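You operate a simulated robot arm through the tools that you are given. There is no shell and no other tool.

The job below is to be done with a simulated robot arm. You get a single attempt, and the scene is never put back.

Task
Pack the beige handled crate on the top of the black table. At the end: the blue terminal stands on top of the black gauge; the orange terminal is in the beige handled crate; the green terminal stands where the blue terminal stood; the beige terminal is in the beige handled crate; whatever was shut is shut again. Leave all else as you found it, and nothing knocked over.

Only the result counts: the job must be done as asked and must still hold three seconds after the hand-in. Knocking over, shifting, dropping, spilling or breaking anything else fails it.

Robot
A 7-joint arm with a two-finger parallel gripper, fixed in place. Base frame: the origin is at the foot of the arm, x ahead of it, y to its left, z up; the work surface is at about z = 0. Units: mm, rad, N and s.
With the tool pointing down near the work surface it reaches from about 240 to 620 mm from the base axis. Its first joint turns from -1.152 to 1.152 rad. Payload 2.6 kg.
Tool frame: the origin (TCP) lies between the finger pads and is the grasp point; the fingertips stand 30 mm ahead of it; z points along the fingers, y is the line along which they close. The gripper opens to 94 mm. The fingers are 28 mm wide and 10 mm thick; the gripper's body (50 by 96 mm) begins 55 mm behind the TCP.
Orientation is told as [roll, pitch, yaw] about the base's x, y, z axes, in that order, counted from this pose: with the fingers straight down and closing along the base's y, the tool's x points along the base's -x, its y along +y and its z along -z.

Tools
- The arm moves only by the tool apply_moves. Its argument "moves" is text: rows parted by semicolons, each of 7 numbers parted by spaces: the finger opening in mm, from 0 to 94, then the shift along the tool's x, y, z in units of 200 mm (1.0 is 200 mm), then the turn, a rotation vector about the tool's x, y, z in units of 90 degrees (1.0 is 90 degrees). In form: fingers x y z ax ay az; .... A call has 1 to 20 rows; each row is the pose to reach, as a shift and turn from the pose commanded when the call began, along the tool's axes at that moment. A call with a number of a shift or a turn outside -1 to 1 is refused whole. Each row takes 0.2 s and may step no farther than 50 mm and 0.15 rad from the row before; otherwise, or with a gripper value out of range, the whole call is refused. A pose out of reach is approached as far as the arm can. The call stops where the force on the tool passes 40 N (or 10 N more than at its start, if that is more) or the arm is blocked; 0.2 s more then pass. Each finger travels about 72 mm/s and halts on what it meets, pressing with about 35 N; the grip force reading is that of the motor and also rises with nothing between the fingers. The clock runs only during rows and for 0.2 s after the last one: add rows that repeat a pose to give the fingers time. It gives the time, the measured TCP pose, the force on the tool (base axes), the opening and the grip force at its end, in the units of the frame above (readings bear some noise), with the torque about the TCP (base axes, N m) and any sound that the robot's microphone picked up.
- Cameras (640 x 400 px; columns grow to the right, rows downward): "scene" is fixed at [52.2, 461.7, 547.3]; the picture's right is [-0.48, -0.88, 0.00], its down [-0.63, 0.34, -0.70] and it looks along [0.62, -0.33, -0.71] (base axes); focal length 214 px, centre (320, 200). "wrist" rides on the gripper at [76, 14, -102] in the tool frame; the picture's right is [-0.18, 0.98, 0.00], its down [-0.75, -0.14, -0.64] and it looks along [-0.63, -0.12, 0.77] (tool axes); focal length 243 px, centre (320, 200). There is no depth. A picture from a camera that has moved, and an enlarged one, comes with that camera's place and axes in the base frame and with its lens.
- capture(camera): a new picture of that camera. It takes no simulated time.
- enlarge(camera, box): a new picture of the part [left, top, right, bottom] of that camera's present view, enlarged. It takes no simulated time.
- finish_job(): hands the job in; it is judged then, once.

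Nothing tells you positions but the pictures and the camera data. Unless the task says otherwise, let go and move clear before handing in.

The tools are called after ">>>" by a JSON object that holds its "fn" and its "kwargs". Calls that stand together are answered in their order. apply_moves: Moves the arm, as the interface text tells. Its arguments: {"type":"object","properties":{"moves":{"type":"string"}},"required":["moves"]} The other tools are called the same way: capture (camera) takes a picture; enlarge (camera, box) takes an enlarged picture of a part of a camera's view; finish_job () hands the job in.

At the start:

```text
time_s: 0.0
tcp_pos: [342.3, 115.3, 419.2]
ee_rot: [-0.001, -0.001, 0.001]
wrist_force: [1.1, 0.2, 0.4]
moment: [0.02, -0.02, 0.0]
opening: 94.0
grasp_force: 0.1
```

scene: 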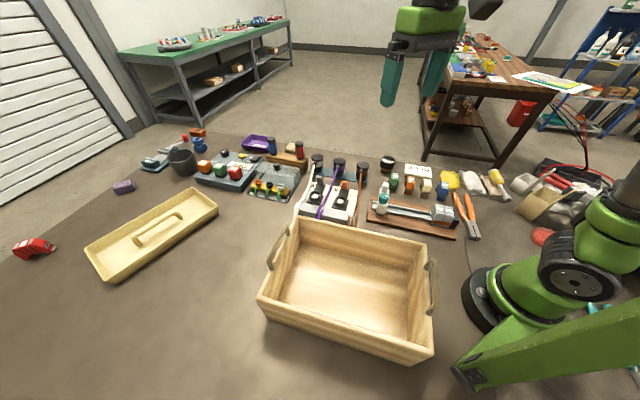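
wrist: 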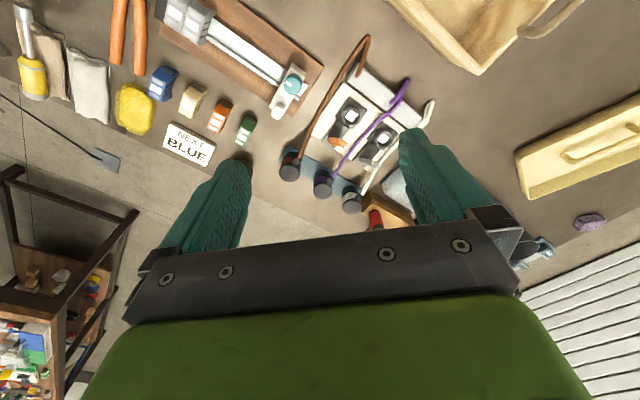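

I see a table with a beige open crate, a beige tray/lid with a handle, four small terminals (green, orange, beige, blue) next to a "NEXT BLUE" sign, and various gadgets. I'll look more closely before moving.

>>> {"fn": "enlarge", "kwargs": {"camera": "scene", "box": [280, 130, 480, 255]}}

>>> {"fn": "enlarge", "kwargs": {"camera": "scene", "box": [100, 110, 320, 248]}}

>>> {"fn": "enlarge", "kwargs": {"camera": "wrist", "box": [100, 40, 340, 190]}}

>>> {"fn": "enlarge", "kwargs": {"camera": "wrist", "box": [260, 20, 460, 145]}}

>>> {"fn": "enlarge", "kwargs": {"camera": "scene", "box": [360, 140, 560, 265]}}

```text
3.20 times, centred on (380, 192) of scene
camera zoom: at [52.2, 461.7, 547.3], right [-0.48, -0.88, 0.0], down [-0.63, 0.34, -0.7], along [0.62, -0.33, -0.71], focal length 686 px, centre (128, 224)
```

zoom: 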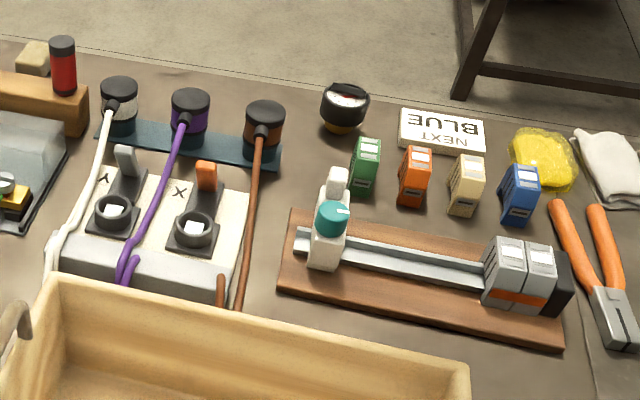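

```text
2.90 times, centred on (210, 179) of scene
camera zoom: at [52.2, 461.7, 547.3], right [-0.48, -0.88, 0.0], down [-0.63, 0.34, -0.7], along [0.62, -0.33, -0.71], focal length 622 px, centre (639, 261)
```

zoom: 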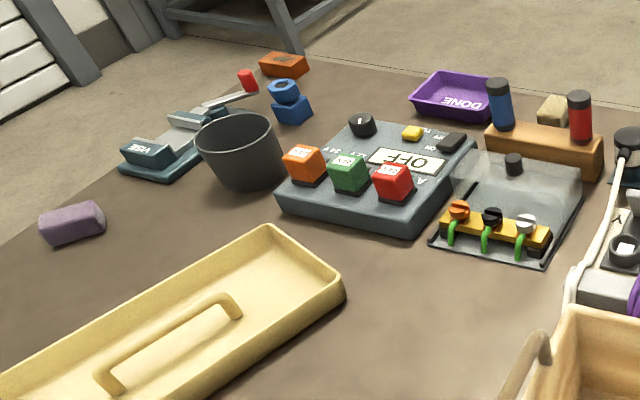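

```text
2.67 times, centred on (220, 115) of wrist
camera zoom: at [266.4, 128.6, 522.4], right [0.18, 0.98, 0.0], down [0.75, -0.14, 0.64], along [0.63, -0.12, -0.77], focal length 647 px, centre (587, 427)
```

zoom: 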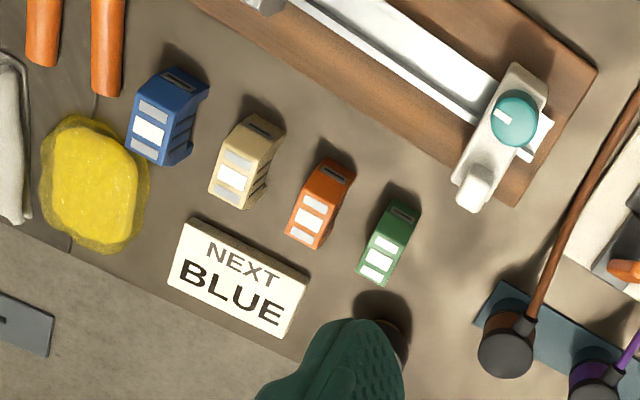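

```text
3.20 times, centred on (360, 82) of wrist
camera zoom: at [266.4, 128.6, 522.4], right [0.18, 0.98, 0.0], down [0.75, -0.14, 0.64], along [0.63, -0.12, -0.77], focal length 776 px, centre (192, 576)
```

zoom: 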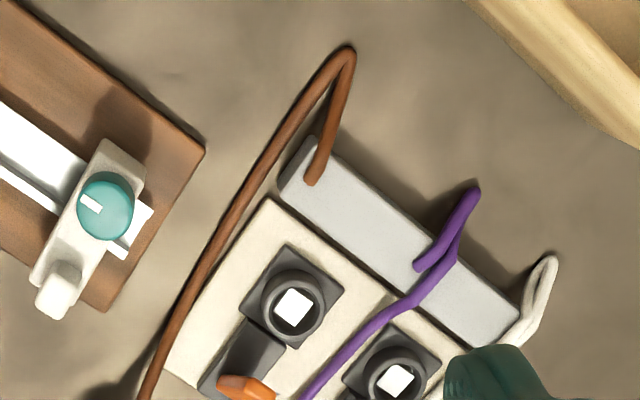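

```text
3.20 times, centred on (460, 202) of scene
camera zoom: at [52.2, 461.7, 547.3], right [-0.48, -0.88, 0.0], down [-0.63, 0.34, -0.7], along [0.62, -0.33, -0.71], focal length 686 px, centre (-128, 192)
```

zoom: 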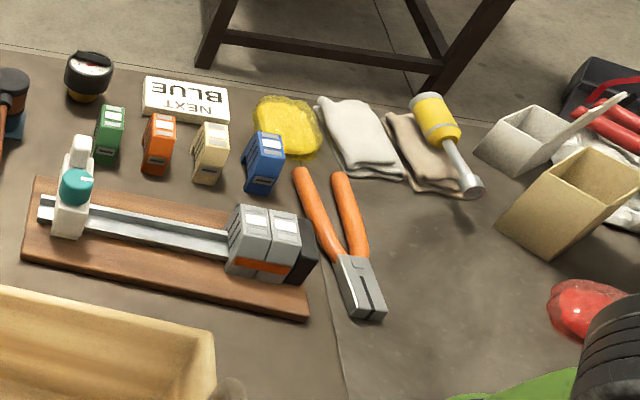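

The four terminals stand in a row near (450,-60) to (400,-200), with the black gauge just beyond the green one, and the open crate is centred near (220,290). I'll move above the terminals, staying high, to get better views.

>>> {"fn": "apply_moves", "kwargs": {"moves": "94 -0.03 -0.16 0.08 0 0 0; 94 -0.06 -0.33 0.16 0 0 0; 94 -0.09 -0.5 0.24 0 0 0; 94 -0.12 -0.67 0.32 0 0 0; 94 -0.15 -0.84 0.4 0 0 0; 94 -0.18 -1.0 0.48 0 0 0"}}

```text
time_s: 1.4
tcp_pos: [378.1, -84.8, 324.0]
ee_rot: [-0.001, -0.001, 0.0]
wrist_force: [-0.1, 0.0, 0.4]
moment: [0.01, 0.04, 0.03]
opening: 94.0
grasp_force: 0.1
```

The arm moved as commanded to above the row. I'll take pictures from here.

>>> {"fn": "capture", "kwargs": {"camera": "wrist"}}

>>> {"fn": "capture", "kwargs": {"camera": "scene"}}

```text
taken
camera wrist: at [302.5, -71.9, 427.9], right [0.18, 0.98, 0.0], down [0.75, -0.14, 0.64], along [0.63, -0.12, -0.77], focal length 243 px, centre (320, 200)
```

wrist: 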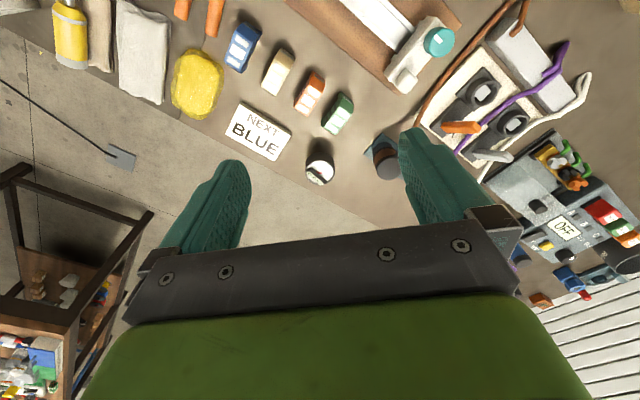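

```text
taken
```

scene: 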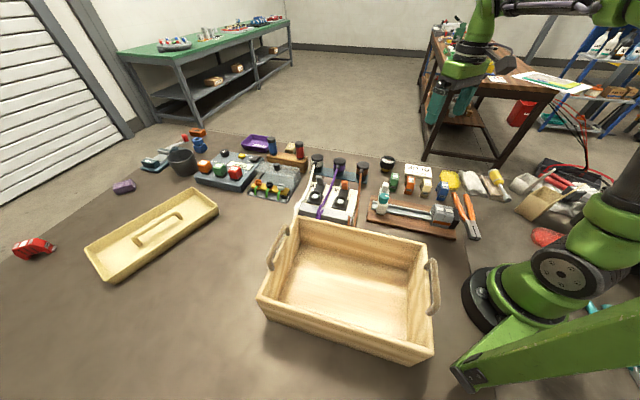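

>>> {"fn": "enlarge", "kwargs": {"camera": "wrist", "box": [200, 10, 370, 116]}}

>>> {"fn": "enlarge", "kwargs": {"camera": "wrist", "box": [270, 80, 420, 200]}}

>>> {"fn": "enlarge", "kwargs": {"camera": "scene", "box": [365, 145, 465, 208]}}

```text
3.76 times, centred on (285, 63) of wrist
camera zoom: at [302.5, -71.9, 427.9], right [0.18, 0.98, 0.0], down [0.75, -0.14, 0.64], along [0.63, -0.12, -0.77], focal length 913 px, centre (452, 716)
```

zoom: 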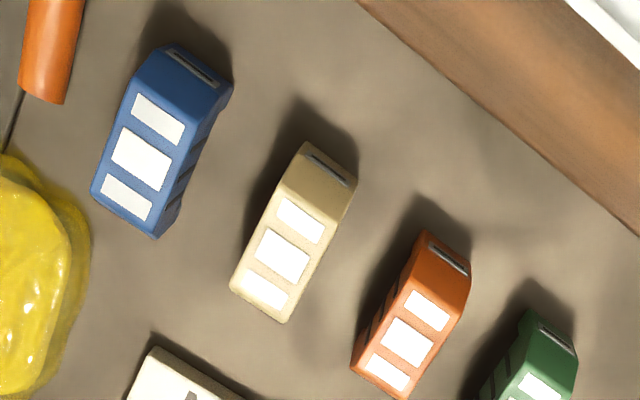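

```text
3.33 times, centred on (345, 140) of wrist
camera zoom: at [302.5, -71.9, 427.9], right [0.18, 0.98, 0.0], down [0.75, -0.14, 0.64], along [0.63, -0.12, -0.77], focal length 809 px, centre (237, 400)
```

zoom: 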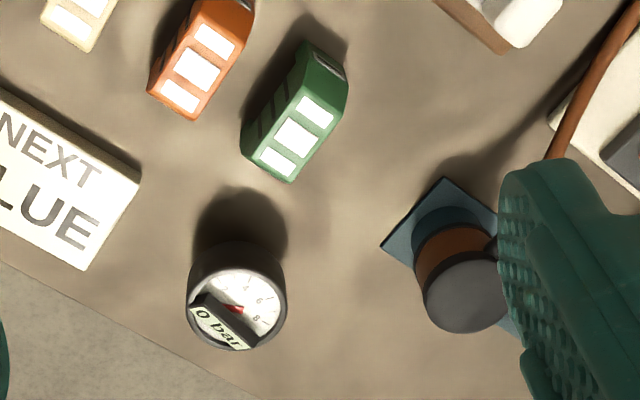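

```text
6.35 times, centred on (415, 176) of scene
camera zoom: at [52.1, 461.7, 547.3], right [-0.48, -0.88, 0.0], down [-0.63, 0.34, -0.7], along [0.62, -0.33, -0.71], focal length 1362 px, centre (-283, 349)
```

zoom: 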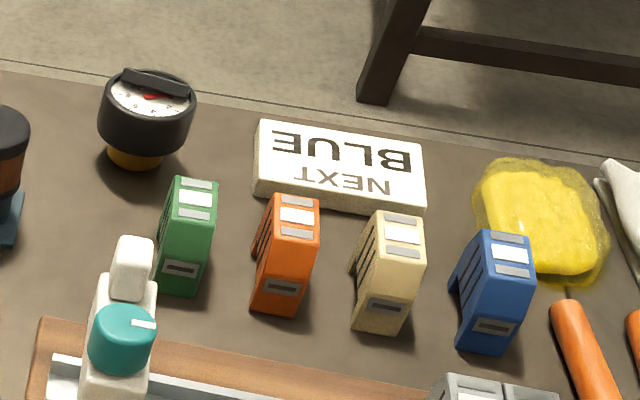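

The terminals are about 55 mm apart: green (454,-71), orange (417,-113), beige (377,-150), blue (337,-190). The black gauge is near (555,-120) and has a "0 bar" plate on its dial, so I'll look at its top more closely.

>>> {"fn": "apply_moves", "kwargs": {"moves": "94 -0.165 -0.033 0.124 0 0 0; 94 -0.33 -0.066 0.248 0 0 0; 94 -0.495 -0.1 0.372 0 0 0; 94 -0.66 -0.133 0.496 0 0 0; 94 -0.825 -0.165 0.62 0 0 0"}}

>>> {"fn": "capture", "kwargs": {"camera": "wrist"}}

>>> {"fn": "enlarge", "kwargs": {"camera": "wrist", "box": [220, 20, 420, 145]}}

```text
time_s: 2.6
tcp_pos: [543.6, -119.6, 200.3]
ee_rot: [0.001, 0.001, 0.001]
wrist_force: [-0.4, 0.0, -0.1]
moment: [-0.01, 0.05, 0.01]
opening: 94.1
grasp_force: 0.1
```

```text
taken
camera wrist: at [467.8, -105.7, 303.4], right [0.18, 0.98, 0.0], down [0.75, -0.14, 0.64], along [0.63, -0.12, -0.77], focal length 243 px, centre (320, 200)
```

wrist: 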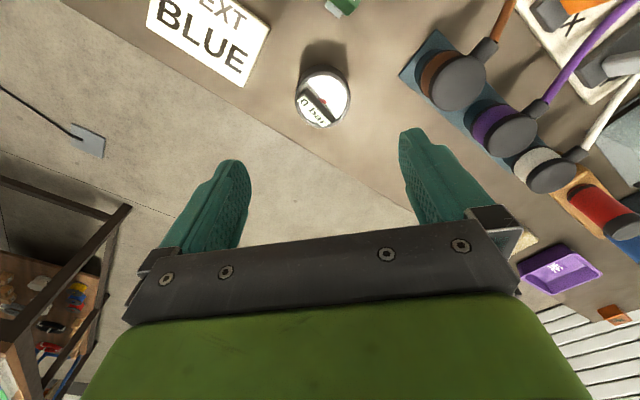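

```text
3.20 times, centred on (320, 82) of wrist
camera zoom: at [467.8, -105.7, 303.4], right [0.18, 0.98, 0.0], down [0.75, -0.14, 0.64], along [0.63, -0.12, -0.77], focal length 776 px, centre (320, 576)
```

zoom: 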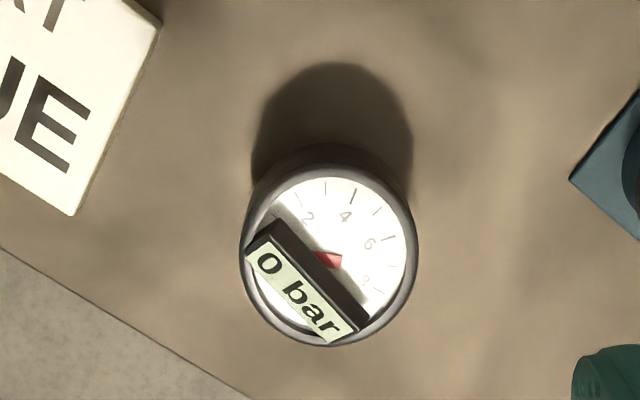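

The gauge top is a dial about 56 mm across, with a small raised "0 bar" plate on it. I need a low, tilted view to judge the heights of the gauge and the terminals.

>>> {"fn": "apply_moves", "kwargs": {"moves": "94 0.1 0 0.05 0 -0.074 0; 94 0.2 0 0.1 0 -0.148 0; 94 0.3 0 0.15 0 -0.222 0; 94 0.4 0 0.2 0 -0.296 0; 94 0.5 0 0.26 0 -0.37 0; 94 0.568 0 0.32 0 -0.444 0"}}

>>> {"fn": "capture", "kwargs": {"camera": "wrist"}}

```text
time_s: 4.0
tcp_pos: [431.1, -118.2, 134.4]
ee_rot: [-0.002, -0.697, 0.002]
wrist_force: [0.4, 0.9, -0.2]
moment: [-0.04, 0.02, -0.03]
opening: 94.0
grasp_force: 0.1
```

```text
taken
camera wrist: at [306.5, -104.4, 166.3], right [0.14, 0.98, 0.12], down [0.17, -0.14, 0.98], along [0.98, -0.12, -0.18], focal length 243 px, centre (320, 200)
```

wrist: 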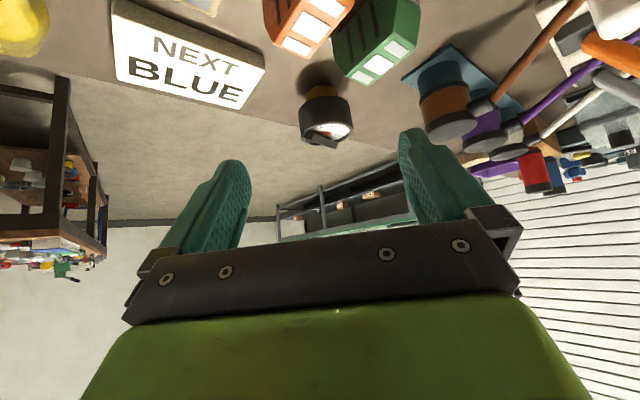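

>>> {"fn": "enlarge", "kwargs": {"camera": "wrist", "box": [280, 70, 376, 160]}}

>>> {"fn": "enlarge", "kwargs": {"camera": "wrist", "box": [180, 0, 440, 160]}}

>>> {"fn": "enlarge", "kwargs": {"camera": "scene", "box": [372, 148, 404, 178]}}

```text
4.44 times, centred on (328, 115) of wrist
camera zoom: at [306.5, -104.4, 166.3], right [0.14, 0.98, 0.12], down [0.17, -0.14, 0.98], along [0.98, -0.12, -0.18], focal length 1078 px, centre (284, 578)
```

zoom: 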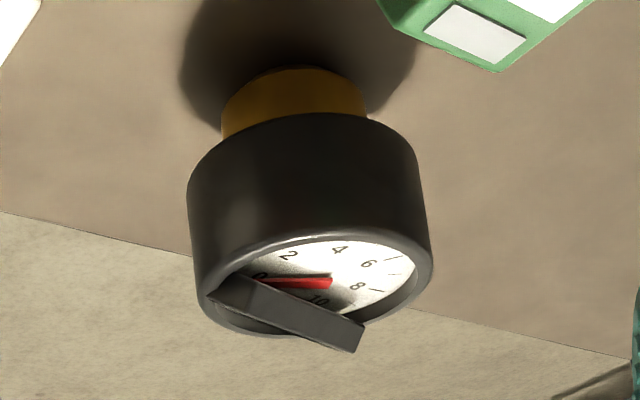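

```text
2.46 times, centred on (310, 80) of wrist
camera zoom: at [306.5, -104.4, 166.3], right [0.14, 0.98, 0.12], down [0.17, -0.14, 0.98], along [0.98, -0.12, -0.18], focal length 597 px, centre (345, 495)
```

zoom: 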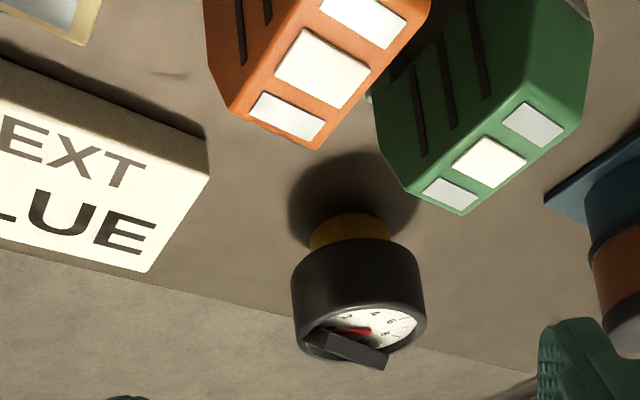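

```text
13.33 times, centred on (388, 163) of scene
camera zoom: at [52.1, 461.8, 547.3], right [-0.48, -0.88, 0.0], down [-0.63, 0.34, -0.7], along [0.62, -0.33, -0.71], focal length 2860 px, centre (-587, 693)
```

zoom: 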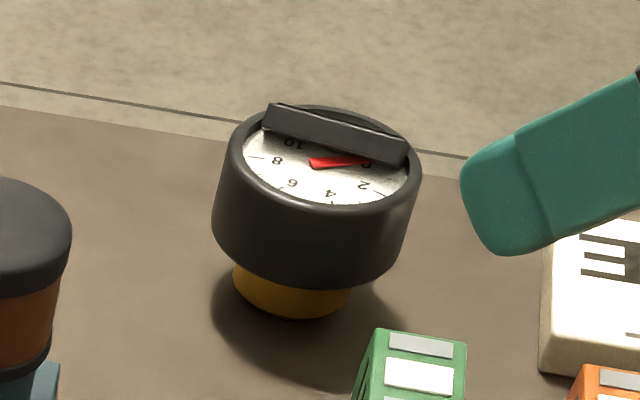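

The gauge's black body is about 57 mm across, centred near (548,-118), with its top at z≈52. It has a recessed dial and a small bar toward the far side, so I'll take a lower, closer side view.

>>> {"fn": "apply_moves", "kwargs": {"moves": "94 -0.026 0 0.096 0 -0.056 0; 94 -0.052 0 0.192 0 -0.112 0; 94 -0.078 0 0.2875 0 -0.167 0"}}

>>> {"fn": "capture", "kwargs": {"camera": "wrist"}}

>>> {"fn": "enlarge", "kwargs": {"camera": "wrist", "box": [260, 120, 380, 195]}}

```text
time_s: 4.8
tcp_pos: [478.4, -118.2, 100.2]
ee_rot: [0.0, -0.961, 0.0]
wrist_force: [0.2, 0.0, 0.1]
moment: [-0.02, 0.0, 0.0]
opening: 93.8
grasp_force: 0.1
out of reach, approached as far as the arm can: row 1
```

```text
taken
camera wrist: at [351.5, -104.1, 98.3], right [0.1, 0.98, 0.15], down [-0.1, -0.14, 0.99], along [0.99, -0.12, 0.08], focal length 243 px, centre (320, 200)
```

wrist: 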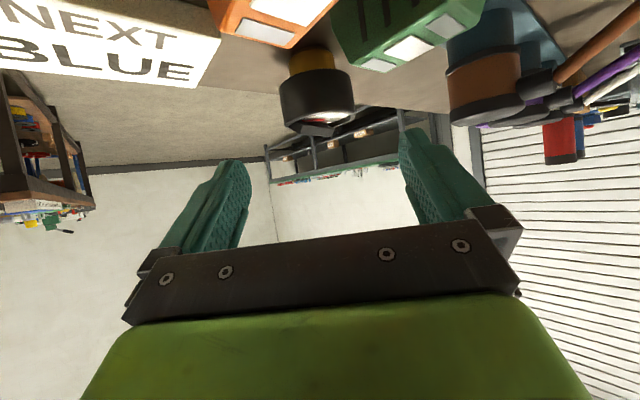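

```text
5.33 times, centred on (320, 158) of wrist
camera zoom: at [351.5, -104.1, 98.3], right [0.1, 0.98, 0.15], down [-0.1, -0.14, 0.99], along [0.99, -0.12, 0.08], focal length 1294 px, centre (320, 427)
```

zoom: 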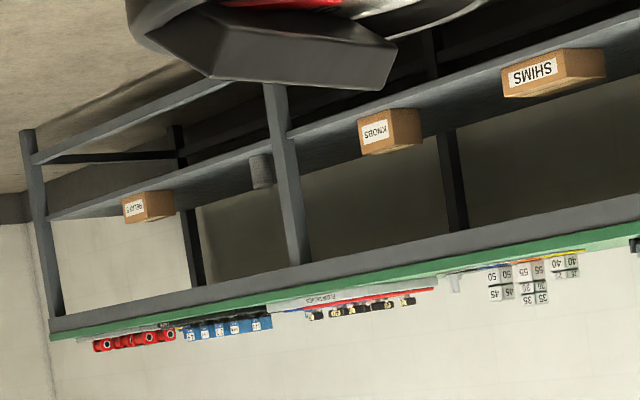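

>>> {"fn": "enlarge", "kwargs": {"camera": "wrist", "box": [260, 35, 380, 145]}}

>>> {"fn": "enlarge", "kwargs": {"camera": "wrist", "box": [280, 90, 376, 150]}}

```text
3.64 times, centred on (320, 90) of wrist
camera zoom: at [351.5, -104.1, 98.3], right [0.1, 0.98, 0.15], down [-0.1, -0.14, 0.99], along [0.99, -0.12, 0.08], focal length 882 px, centre (320, 600)
```

zoom: 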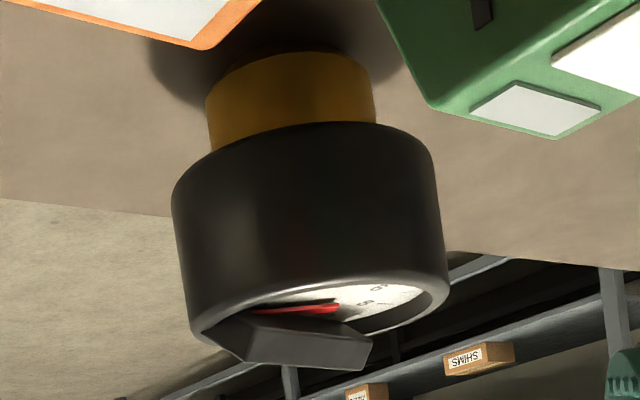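

```text
6.67 times, centred on (328, 120) of wrist
camera zoom: at [351.5, -104.1, 98.3], right [0.1, 0.98, 0.15], down [-0.1, -0.14, 0.99], along [0.99, -0.12, 0.08], focal length 1618 px, centre (267, 733)
```

zoom: 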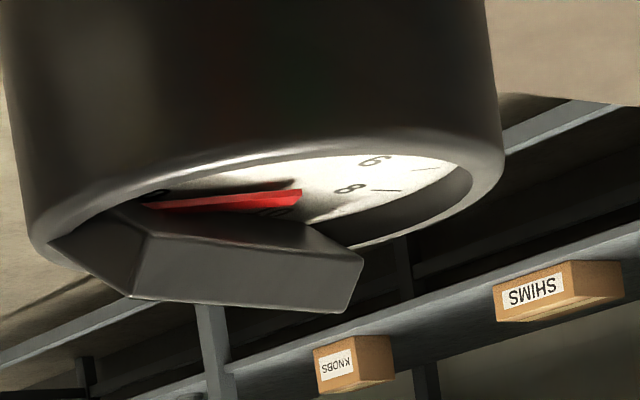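

>>> {"fn": "enlarge", "kwargs": {"camera": "scene", "box": [420, 175, 468, 205]}}

>>> {"fn": "enlarge", "kwargs": {"camera": "wrist", "box": [200, 0, 500, 100]}}

>>> {"fn": "enlarge", "kwargs": {"camera": "scene", "box": [382, 168, 430, 198]}}

```text
13.33 times, centred on (444, 190) of scene
camera zoom: at [52.1, 461.7, 547.3], right [-0.48, -0.88, 0.0], down [-0.63, 0.34, -0.7], along [0.62, -0.33, -0.71], focal length 2860 px, centre (-1333, 333)
```

zoom: 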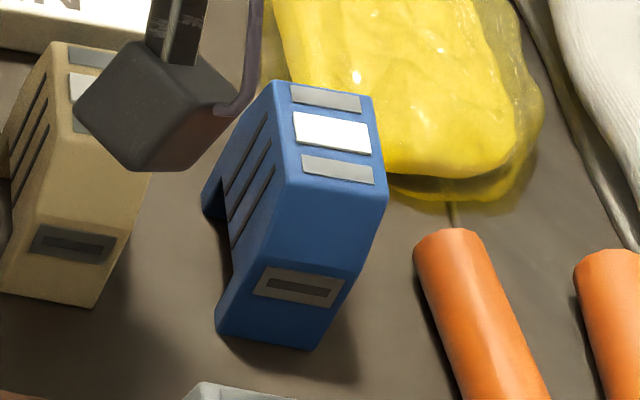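

```text
2.13 times, centred on (350, 50) of wrist
camera zoom: at [351.5, -104.1, 98.3], right [0.1, 0.98, 0.15], down [-0.1, -0.14, 0.99], along [0.99, -0.12, 0.08], focal length 518 px, centre (256, 520)
```

zoom: 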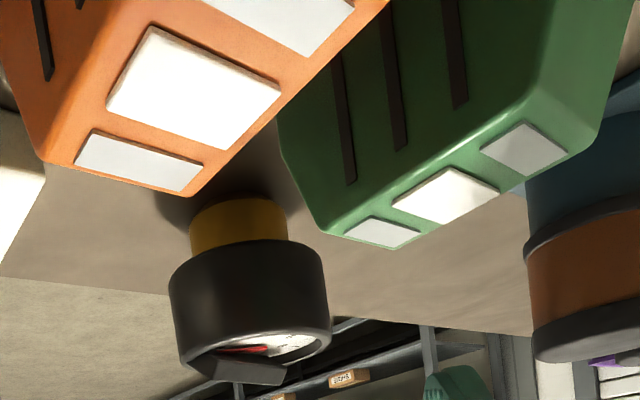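

```text
13.33 times, centred on (406, 183) of scene
camera zoom: at [52.1, 461.7, 547.3], right [-0.48, -0.88, 0.0], down [-0.63, 0.34, -0.7], along [0.62, -0.33, -0.71], focal length 2860 px, centre (-827, 427)
```

zoom: 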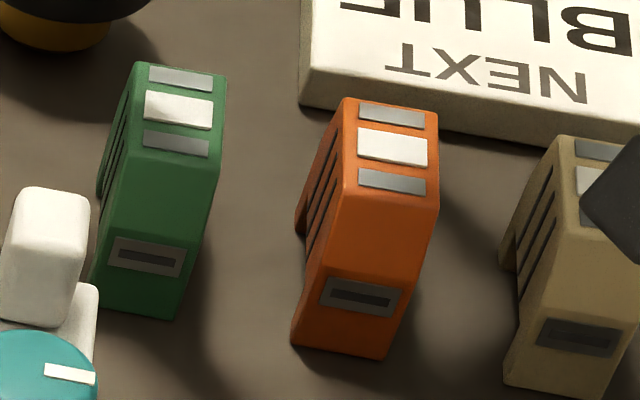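

The terminals are about 25 mm thick and 54 mm tall, with a rail notch across the underside that runs along the row direction. The gauge's bar rises a few mm above the rim and runs in the same direction, so I'll go back upright for a precise top view of the row.

>>> {"fn": "apply_moves", "kwargs": {"moves": "94 0.005 0 -0.108 0 0.088 0; 94 0.01 0 -0.216 0 0.176 0; 94 0.017 0 -0.324 0 0.264 0; 94 0.023 0 -0.432 0 0.352 0; 94 0.03 0 -0.54 0 0.44 0; 94 0.035 0 -0.648 0 0.528 0; 94 0.04 0 -0.754 0 0.612 0"}}

>>> {"fn": "capture", "kwargs": {"camera": "wrist"}}

>>> {"fn": "enlarge", "kwargs": {"camera": "wrist", "box": [200, 70, 360, 170]}}

>>> {"fn": "enlarge", "kwargs": {"camera": "wrist", "box": [280, 110, 440, 210]}}

```text
time_s: 6.4
tcp_pos: [349.6, -117.6, 181.5]
ee_rot: [0.0, 0.003, 0.001]
wrist_force: [0.4, 0.7, -0.9]
moment: [0.0, 0.01, 0.01]
opening: 93.8
grasp_force: 0.1
```

```text
taken
camera wrist: at [274.0, -104.5, 285.0], right [0.18, 0.98, 0.0], down [0.76, -0.14, 0.64], along [0.63, -0.12, -0.77], focal length 243 px, centre (320, 200)
```

wrist: 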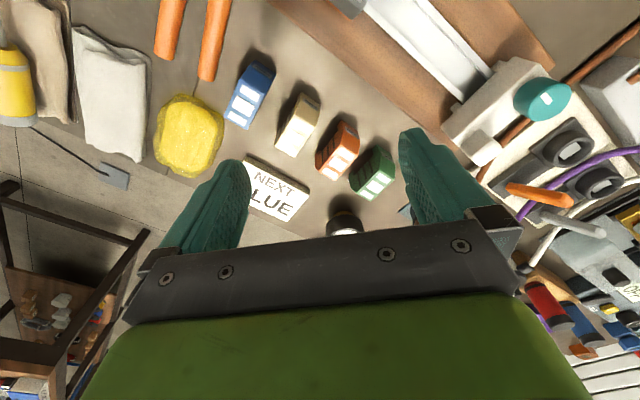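

```text
4.00 times, centred on (280, 120) of wrist
camera zoom: at [274.0, -104.5, 285.0], right [0.18, 0.98, 0.0], down [0.76, -0.14, 0.64], along [0.63, -0.12, -0.77], focal length 970 px, centre (480, 520)
```

zoom: 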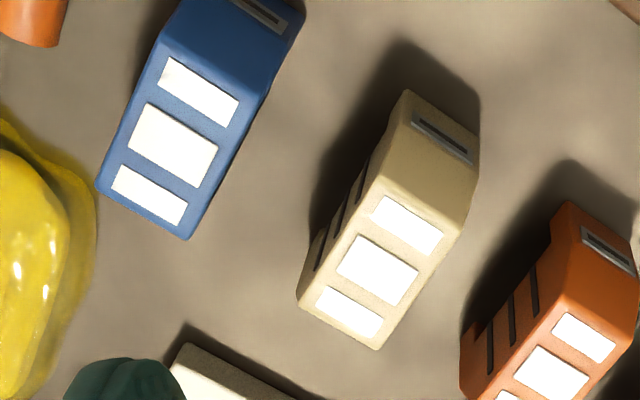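

```text
4.00 times, centred on (360, 160) of wrist
camera zoom: at [274.0, -104.5, 285.0], right [0.18, 0.98, 0.0], down [0.76, -0.14, 0.64], along [0.63, -0.12, -0.77], focal length 970 px, centre (160, 360)
```

zoom: 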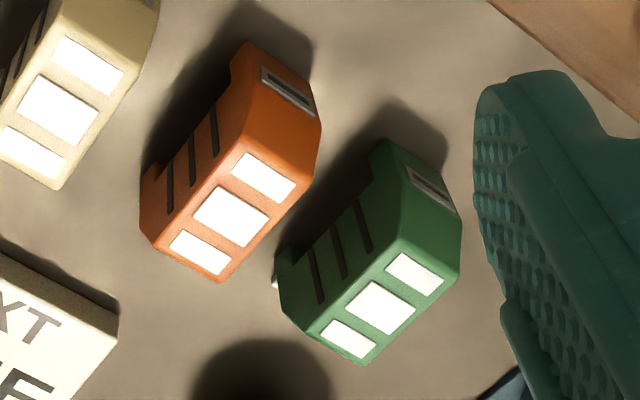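

The top faces are about 24×41 mm at z≈54, turned 45°, and blue is centred near (337,-188). I'll rotate the gripper -45° so it closes along the row direction and hover over blue.

>>> {"fn": "apply_moves", "kwargs": {"moves": "36 0.01 -0.059 0.026 0 0 0.083; 36 0.021 -0.118 0.052 0 0 0.167; 36 0.032 -0.177 0.078 0 0 0.25; 36 0.042 -0.236 0.104 0 0 0.333; 36 0.053 -0.295 0.13 0 0 0.417; 36 0.063 -0.353 0.158 0 0 0.5; 36 0.063 -0.353 0.158 0 0 0.5"}}

>>> {"fn": "capture", "kwargs": {"camera": "wrist"}}

>>> {"fn": "enlarge", "kwargs": {"camera": "wrist", "box": [220, 50, 420, 175]}}

```text
time_s: 8.0
tcp_pos: [336.8, -187.8, 148.4]
ee_rot: [0.0, 0.0, -0.786]
wrist_force: [-0.3, -0.3, 0.1]
moment: [-0.01, 0.01, -0.03]
opening: 36.3
grasp_force: 0.0
```

```text
taken
camera wrist: at [294.3, -125.4, 252.6], right [0.83, 0.56, 0.0], down [0.43, -0.63, 0.64], along [0.36, -0.53, -0.77], focal length 243 px, centre (320, 200)
```

wrist: 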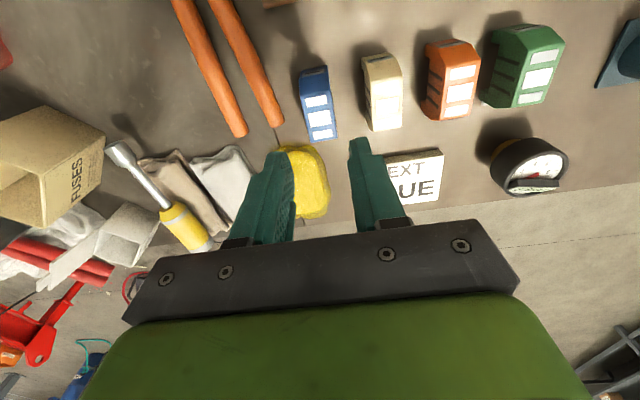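

```text
3.20 times, centred on (320, 112) of wrist
camera zoom: at [294.3, -125.4, 252.6], right [0.83, 0.56, 0.0], down [0.43, -0.63, 0.64], along [0.36, -0.53, -0.77], focal length 776 px, centre (320, 480)
```

zoom: 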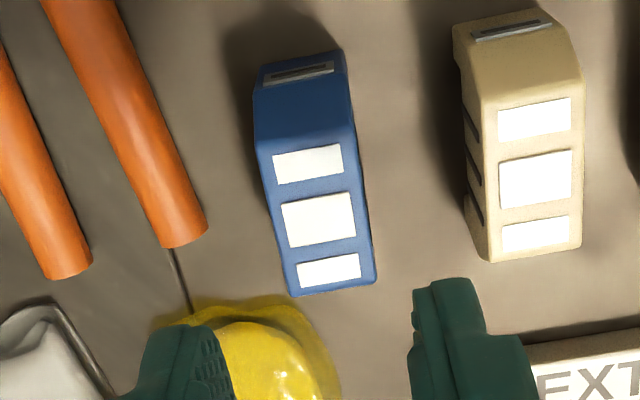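

Blue's top-face centre computes to (337.7,-188.5) at 45°, so the TCP is within about 1 mm of it. The plier handle is about 10 mm clear of the left finger's path, so I'll descend to z=44 and grip.

>>> {"fn": "apply_moves", "kwargs": {"moves": "36 -0.005 0 0.15 0 0 0; 36 -0.005 0 0.3 0 0 0; 36 -0.005 0 0.4 0 0 0; 36 -0.005 0 0.47 0 0 0; 36 -0.005 0 0.522 0 0 0; 36 -0.005 0 0.522 0 0 0"}}

>>> {"fn": "enlarge", "kwargs": {"camera": "scene", "box": [400, 150, 480, 220]}}

>>> {"fn": "capture", "kwargs": {"camera": "wrist"}}

```text
time_s: 9.4
tcp_pos: [337.3, -189.5, 45.7]
ee_rot: [-0.001, 0.002, -0.787]
wrist_force: [-0.6, -0.5, 0.2]
moment: [-0.03, 0.01, -0.01]
opening: 35.9
grasp_force: 0.0
```

```text
5.71 times, centred on (440, 185) of scene
camera zoom: at [52.2, 461.7, 547.3], right [-0.48, -0.88, 0.0], down [-0.63, 0.34, -0.7], along [0.62, -0.33, -0.71], focal length 1226 px, centre (-366, 286)
```

zoom: 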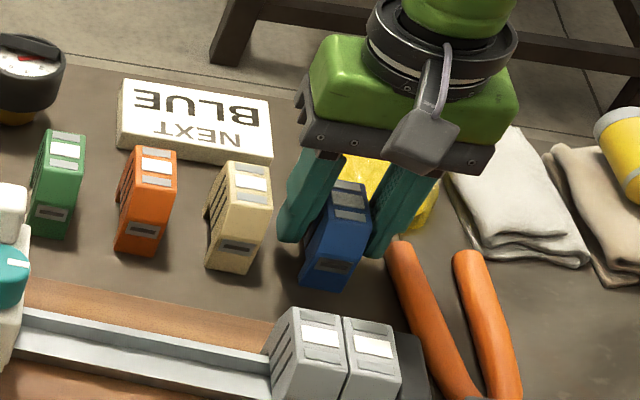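

```text
taken
camera wrist: at [294.5, -126.7, 148.3], right [0.83, 0.56, 0.0], down [0.43, -0.63, 0.64], along [0.36, -0.53, -0.77], focal length 243 px, centre (320, 200)
```

wrist: 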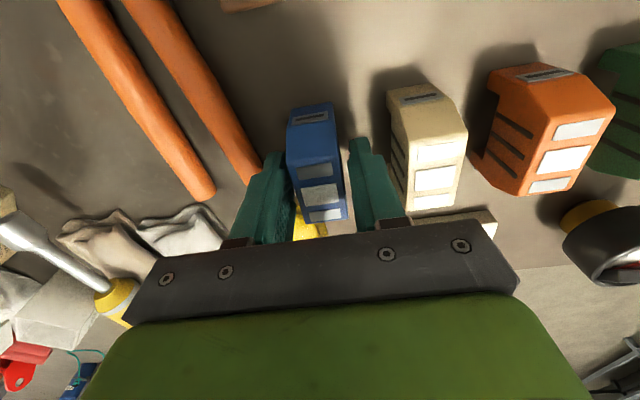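

The fingers straddle blue cleanly, so I'll close the grip.

>>> {"fn": "apply_moves", "kwargs": {"moves": "26 0 0 0 0 0 0; 20 0 0 0 0 0 0; 16 0 0 0 0 0 0; 16 0 0 0 0 0 0; 16 0 0 0 0 0 0"}}

>>> {"fn": "capture", "kwargs": {"camera": "wrist"}}

```text
time_s: 10.6
tcp_pos: [338.6, -189.4, 44.8]
ee_rot: [-0.002, 0.001, -0.785]
wrist_force: [-0.2, -0.8, -0.5]
moment: [-0.02, 0.0, 0.02]
opening: 29.5
grasp_force: 35.1
```

```text
taken
camera wrist: at [294.6, -126.8, 148.5], right [0.83, 0.56, 0.0], down [0.43, -0.63, 0.64], along [0.36, -0.53, -0.77], focal length 243 px, centre (320, 200)
```

wrist: 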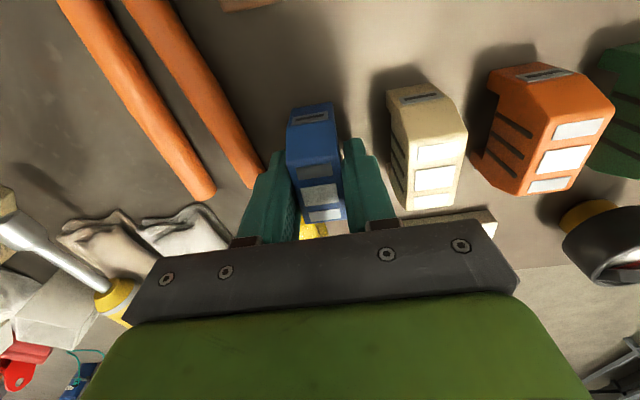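

>>> {"fn": "enlarge", "kwargs": {"camera": "wrist", "box": [240, 80, 400, 240]}}

>>> {"fn": "enlarge", "kwargs": {"camera": "scene", "box": [425, 165, 475, 205]}}

```text
2.50 times, centred on (320, 160) of wrist
camera zoom: at [294.6, -126.8, 148.5], right [0.83, 0.56, 0.0], down [0.43, -0.63, 0.64], along [0.36, -0.53, -0.77], focal length 606 px, centre (320, 300)
```

zoom: 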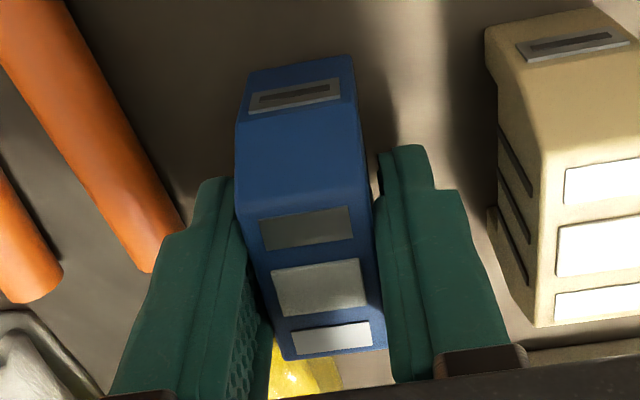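

```text
10.00 times, centred on (450, 185) of scene
camera zoom: at [52.2, 461.7, 547.3], right [-0.48, -0.88, 0.0], down [-0.63, 0.34, -0.7], along [0.62, -0.33, -0.71], focal length 2145 px, centre (-980, 350)
```

zoom: 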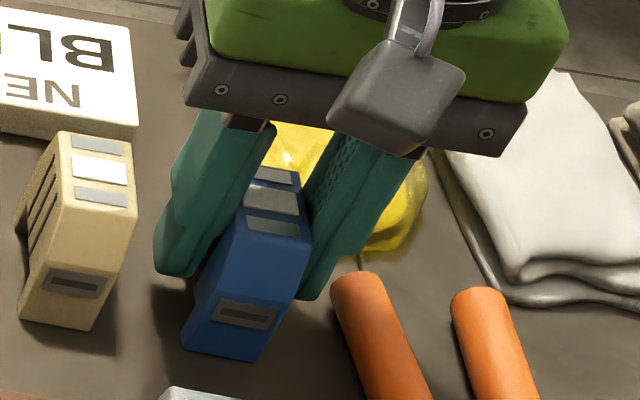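

The grip holds at an opening of 29.5 mm with 35 N. I'll lift straight up and check.

>>> {"fn": "apply_moves", "kwargs": {"moves": "16 0 0 -0.05 0 0 0; 16 0 0 -0.15 0 0 0; 16 0 0 -0.3 0 0 0; 16 0 0 -0.5 0 0 0; 16 0 0 -0.7 0 0 0; 16 0 0 -0.9 0 0 0; 16 0 0 -0.9 0 0 0"}}

>>> {"fn": "capture", "kwargs": {"camera": "wrist"}}

>>> {"fn": "capture", "kwargs": {"camera": "scene"}}

```text
time_s: 12.2
tcp_pos: [337.4, -188.2, 224.5]
ee_rot: [-0.002, 0.001, -0.786]
wrist_force: [0.0, 0.1, -1.5]
moment: [-0.02, 0.01, 0.01]
opening: 29.4
grasp_force: 35.2
```

```text
taken
camera wrist: at [294.0, -126.3, 328.8], right [0.83, 0.56, 0.0], down [0.43, -0.63, 0.64], along [0.36, -0.53, -0.77], focal length 243 px, centre (320, 200)
```

wrist: 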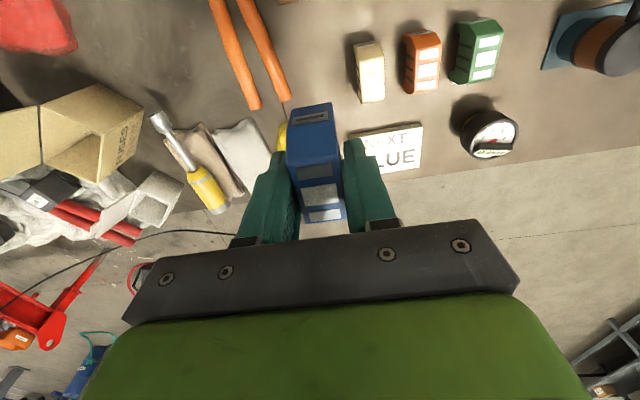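

```text
taken
```

scene: 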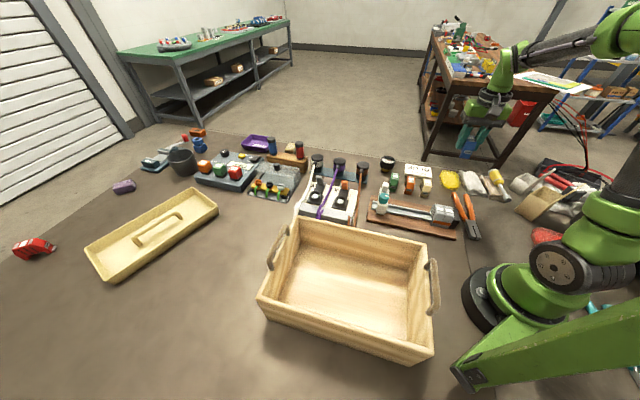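

Blue is held firmly and clear. Before stacking it I'll turn it toward the fixed camera to see the underside notch and feet.

>>> {"fn": "apply_moves", "kwargs": {"moves": "16 0.075 0.084 -0.09 0 0 -0.086; 16 0.151 0.167 -0.182 0 0 -0.172; 16 0.226 0.251 -0.273 0 0 -0.257; 16 0.302 0.335 -0.364 0 0 -0.343; 16 0.377 0.418 -0.455 0 0 -0.429; 16 0.453 0.502 -0.545 0 0 -0.515; 16 0.528 0.585 -0.636 0 0 -0.601; 16 0.604 0.669 -0.727 0 0 -0.687; 16 0.679 0.753 -0.818 0 0 -0.772; 16 0.755 0.836 -0.909 0 0 -0.858; 16 0.83 0.92 -1.0 0 0 -0.944"}}

>>> {"fn": "capture", "kwargs": {"camera": "scene"}}

```text
time_s: 14.6
tcp_pos: [351.6, 58.1, 424.4]
ee_rot: [0.001, 0.003, 0.699]
wrist_force: [0.5, 0.1, -0.7]
moment: [0.01, 0.02, 0.04]
opening: 29.4
grasp_force: 35.3
```

```text
taken
```

scene: 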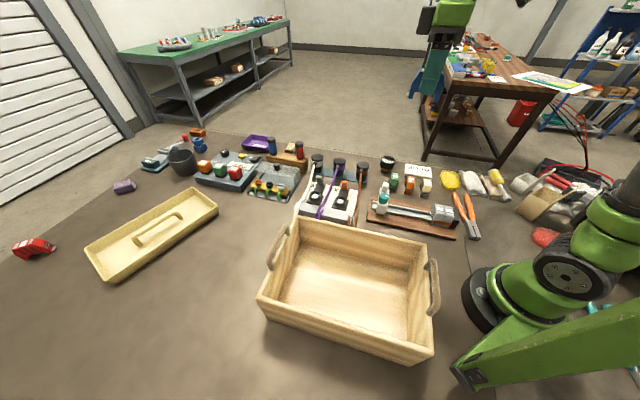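

>>> {"fn": "enlarge", "kwargs": {"camera": "scene", "box": [400, 40, 460, 110]}}

>>> {"fn": "enlarge", "kwargs": {"camera": "scene", "box": [412, 78, 448, 102]}}

```text
5.71 times, centred on (430, 75) of scene
camera zoom: at [52.2, 461.7, 547.3], right [-0.48, -0.88, 0.0], down [-0.63, 0.34, -0.7], along [0.62, -0.33, -0.71], focal length 1226 px, centre (-309, 914)
```

zoom: 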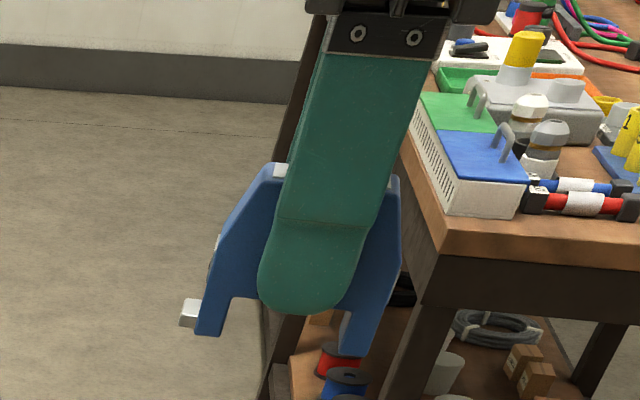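

```text
16.00 times, centred on (430, 90) of scene
camera zoom: at [52.2, 461.7, 547.3], right [-0.48, -0.88, 0.0], down [-0.63, 0.34, -0.7], along [0.62, -0.33, -0.71], focal length 3432 px, centre (-1440, 1960)
```

zoom: 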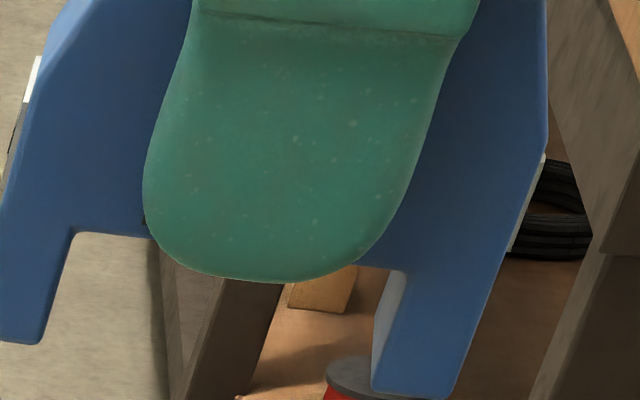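

The side profile is clear: two legs about 8 mm wide spanning about 55 mm, with a notch about 38 mm wide and 12 mm high. In its current orientation relative to the grip, blue's legs can sit on the gauge rim (57 mm across) while the notch bridges the bar. I'll go beside the gauge for a precise view.

>>> {"fn": "apply_moves", "kwargs": {"moves": "16 0.011 -0.082 0.03 0 0 0.086; 16 0.021 -0.164 0.08 0 0 0.172; 16 0.032 -0.245 0.14 0 0 0.257; 16 0.043 -0.327 0.2 0 0 0.343; 16 0.053 -0.409 0.26 0 0 0.429; 16 0.064 -0.491 0.32 0 0 0.515; 16 0.074 -0.573 0.38 0 0 0.601; 16 0.085 -0.655 0.44 0 0 0.687; 16 0.096 -0.736 0.5 0 0 0.772; 16 0.106 -0.818 0.55 0 0 0.858; 16 0.117 -0.9 0.6 0 0 0.944; 16 0.117 -0.9 0.6 0 0 0.944"}}

>>> {"fn": "apply_moves", "kwargs": {"moves": "16 -0.105 -0.023 0.15 0 0 0; 16 -0.209 -0.046 0.3 0 0 0; 16 -0.314 -0.07 0.45 0 0 0; 16 -0.418 -0.093 0.595 0 0 0; 16 -0.418 -0.093 0.595 0 0 0"}}

>>> {"fn": "capture", "kwargs": {"camera": "wrist"}}

>>> {"fn": "enlarge", "kwargs": {"camera": "wrist", "box": [350, 60, 446, 150]}}

```text
time_s: 17.2
tcp_pos: [448.7, -94.6, 303.7]
ee_rot: [-0.002, 0.001, -0.789]
wrist_force: [0.2, -0.1, -0.3]
moment: [0.02, 0.01, 0.0]
opening: 29.5
grasp_force: 35.1
```

```text
time_s: 18.4
tcp_pos: [495.4, -166.2, 186.5]
ee_rot: [-0.002, -0.001, -0.786]
wrist_force: [-0.4, 0.2, -0.6]
moment: [0.02, 0.0, -0.04]
opening: 29.3
grasp_force: 35.1
```

```text
taken
camera wrist: at [452.2, -103.8, 290.2], right [0.83, 0.56, 0.0], down [0.43, -0.63, 0.64], along [0.36, -0.53, -0.77], focal length 243 px, centre (320, 200)
```

wrist: 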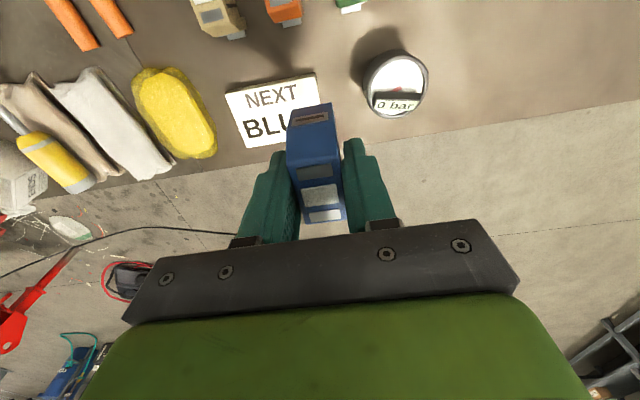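

```text
4.44 times, centred on (398, 105) of wrist
camera zoom: at [452.2, -103.8, 290.2], right [0.83, 0.56, 0.0], down [0.43, -0.63, 0.64], along [0.36, -0.53, -0.77], focal length 1078 px, centre (-27, 622)
```

zoom: 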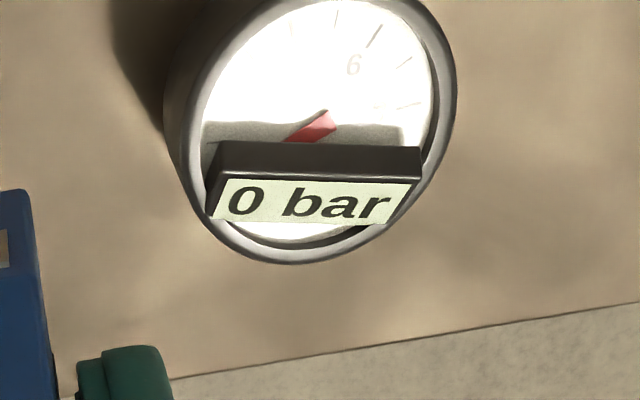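

>>> {"fn": "enlarge", "kwargs": {"camera": "wrist", "box": [350, 45, 446, 125]}}

>>> {"fn": "enlarge", "kwargs": {"camera": "scene", "box": [370, 120, 450, 190]}}

```text
5.00 times, centred on (398, 85) of wrist
camera zoom: at [452.2, -103.8, 290.2], right [0.83, 0.56, 0.0], down [0.43, -0.63, 0.64], along [0.36, -0.53, -0.77], focal length 1213 px, centre (-70, 775)
```

zoom: 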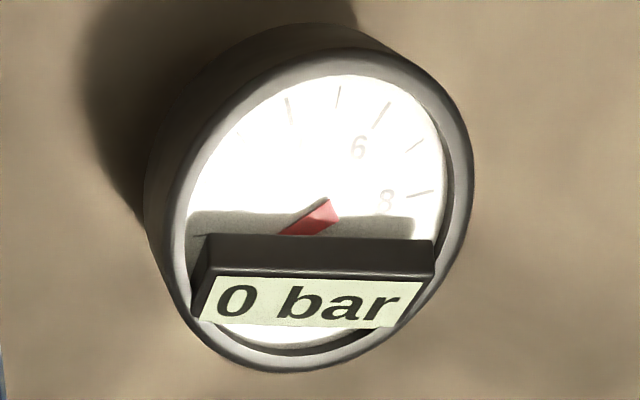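

```text
5.71 times, centred on (410, 155) of scene
camera zoom: at [52.2, 461.7, 547.3], right [-0.48, -0.88, 0.0], down [-0.63, 0.34, -0.7], along [0.62, -0.33, -0.71], focal length 1226 px, centre (-194, 457)
```

zoom: 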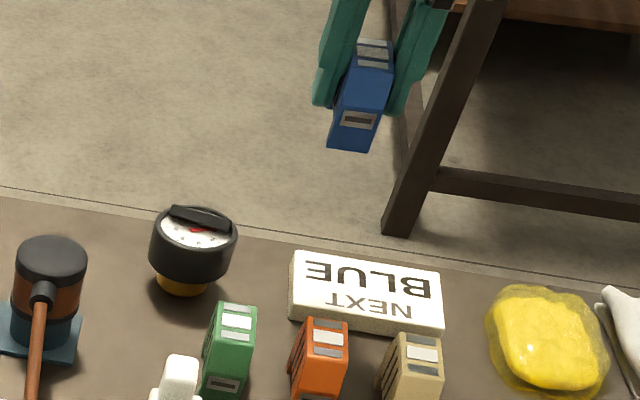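

The gauge centre comes out at (546,-116), R≈28, rim z≈52. The bar is a low wedge running along the row direction, from 5 to about 20 mm past centre on the far side. I'll hover blue about 18 mm above the gauge and check alignment.

>>> {"fn": "apply_moves", "kwargs": {"moves": "16 -0.001 0.12 0.1 0 0 0; 16 -0.002 0.24 0.2 0 0 0; 16 -0.0035 0.3565 0.28 0 0 0; 16 -0.0035 0.3565 0.3525 0 0 0; 16 -0.0035 0.3565 0.3525 0 0 0"}}

>>> {"fn": "capture", "kwargs": {"camera": "wrist"}}

>>> {"fn": "enlarge", "kwargs": {"camera": "scene", "box": [360, 125, 424, 181]}}

>>> {"fn": "enlarge", "kwargs": {"camera": "wrist", "box": [240, 50, 400, 150]}}

```text
time_s: 19.6
tcp_pos: [546.6, -116.5, 113.9]
ee_rot: [-0.003, 0.003, -0.786]
wrist_force: [0.0, 0.4, -1.0]
moment: [0.01, -0.03, -0.03]
opening: 29.5
grasp_force: 34.9
```

```text
taken
camera wrist: at [503.0, -53.5, 217.6], right [0.83, 0.56, 0.0], down [0.43, -0.63, 0.64], along [0.36, -0.53, -0.77], focal length 243 px, centre (320, 200)
```

wrist: 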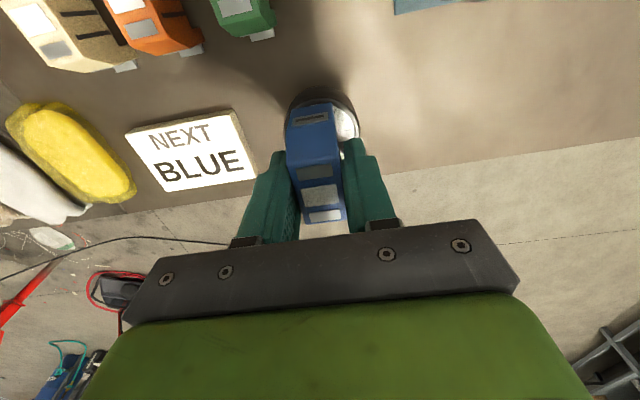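

```text
7.14 times, centred on (392, 153) of scene
camera zoom: at [52.2, 461.7, 547.3], right [-0.48, -0.88, 0.0], down [-0.63, 0.34, -0.7], along [0.62, -0.33, -0.71], focal length 1532 px, centre (-194, 536)
```

zoom: 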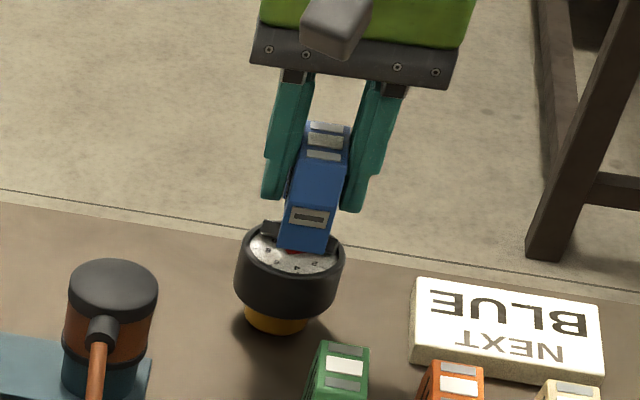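

```text
4.00 times, centred on (320, 100) of wrist
camera zoom: at [503.0, -53.5, 217.6], right [0.83, 0.56, 0.0], down [0.43, -0.63, 0.64], along [0.36, -0.53, -0.77], focal length 970 px, centre (320, 600)
```

zoom: 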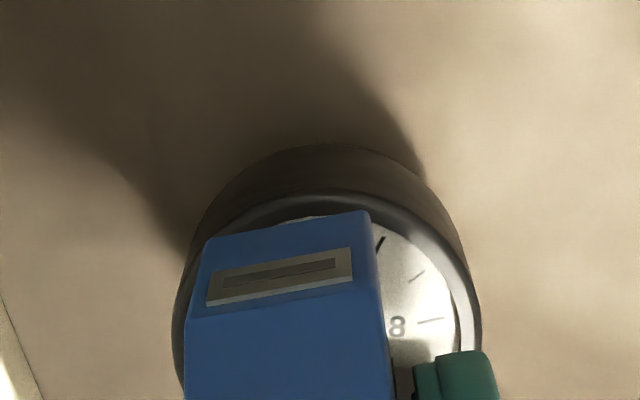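

Alignment looks good: the front leg's edge is about 26.6 mm ahead of the TCP and the TCP is within about 1 mm of the gauge centre. I'll nudge 1.5 mm along the bar direction and lower close to contact.

>>> {"fn": "apply_moves", "kwargs": {"moves": "16 -0.002 0.0075 0.02 0 0 0; 16 -0.002 0.0075 0.04 0 0 0; 16 -0.002 0.0075 0.06 0 0 0; 16 -0.002 0.0075 0.06 0 0 0"}}

>>> {"fn": "enlarge", "kwargs": {"camera": "scene", "box": [370, 140, 410, 175]}}

>>> {"fn": "enlarge", "kwargs": {"camera": "wrist", "box": [240, 60, 400, 160]}}

```text
time_s: 20.6
tcp_pos: [547.6, -115.7, 102.1]
ee_rot: [-0.001, 0.002, -0.786]
wrist_force: [-0.5, 0.9, -1.0]
moment: [-0.01, 0.01, 0.01]
opening: 29.4
grasp_force: 34.9
```

```text
11.43 times, centred on (390, 158) of scene
camera zoom: at [52.2, 461.7, 547.3], right [-0.48, -0.88, 0.0], down [-0.63, 0.34, -0.7], along [0.62, -0.33, -0.71], focal length 2451 px, centre (-480, 686)
```

zoom: 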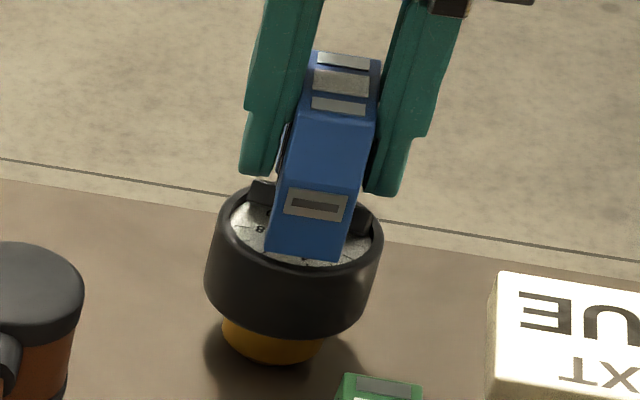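

```text
4.00 times, centred on (320, 110) of wrist
camera zoom: at [503.6, -53.0, 206.5], right [0.83, 0.56, 0.0], down [0.43, -0.63, 0.64], along [0.36, -0.53, -0.77], focal length 970 px, centre (320, 560)
```

zoom: 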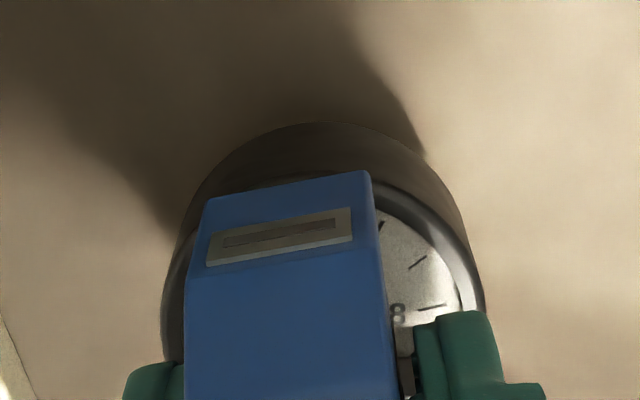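

Blue's legs are now about 5 mm above the rim and centred. I'll lower in small steps, checking force.

>>> {"fn": "apply_moves", "kwargs": {"moves": "16 0 0 0.008 0 0 0; 16 0 0 0.015 0 0 0; 16 0 0 0.015 0 0 0"}}

>>> {"fn": "apply_moves", "kwargs": {"moves": "16 0 0 0.005 0 0 0; 16 0 0 0.005 0 0 0"}}

>>> {"fn": "apply_moves", "kwargs": {"moves": "16 0 0 0.005 0 0 0; 16 0 0 0.005 0 0 0"}}

```text
time_s: 21.4
tcp_pos: [548.0, -116.4, 100.3]
ee_rot: [-0.002, 0.002, -0.785]
wrist_force: [0.3, -0.1, 0.0]
moment: [-0.01, -0.02, -0.03]
opening: 29.8
grasp_force: 35.2
```

```text
time_s: 22.0
tcp_pos: [546.9, -115.6, 98.0]
ee_rot: [-0.003, 0.0, -0.786]
wrist_force: [0.6, -0.1, 0.1]
moment: [0.05, 0.02, 0.0]
opening: 29.6
grasp_force: 34.7
```

```text
time_s: 22.6
tcp_pos: [547.0, -115.9, 99.0]
ee_rot: [-0.002, 0.001, -0.785]
wrist_force: [0.0, 0.1, -0.2]
moment: [0.01, 0.0, 0.01]
opening: 29.6
grasp_force: 35.1
```

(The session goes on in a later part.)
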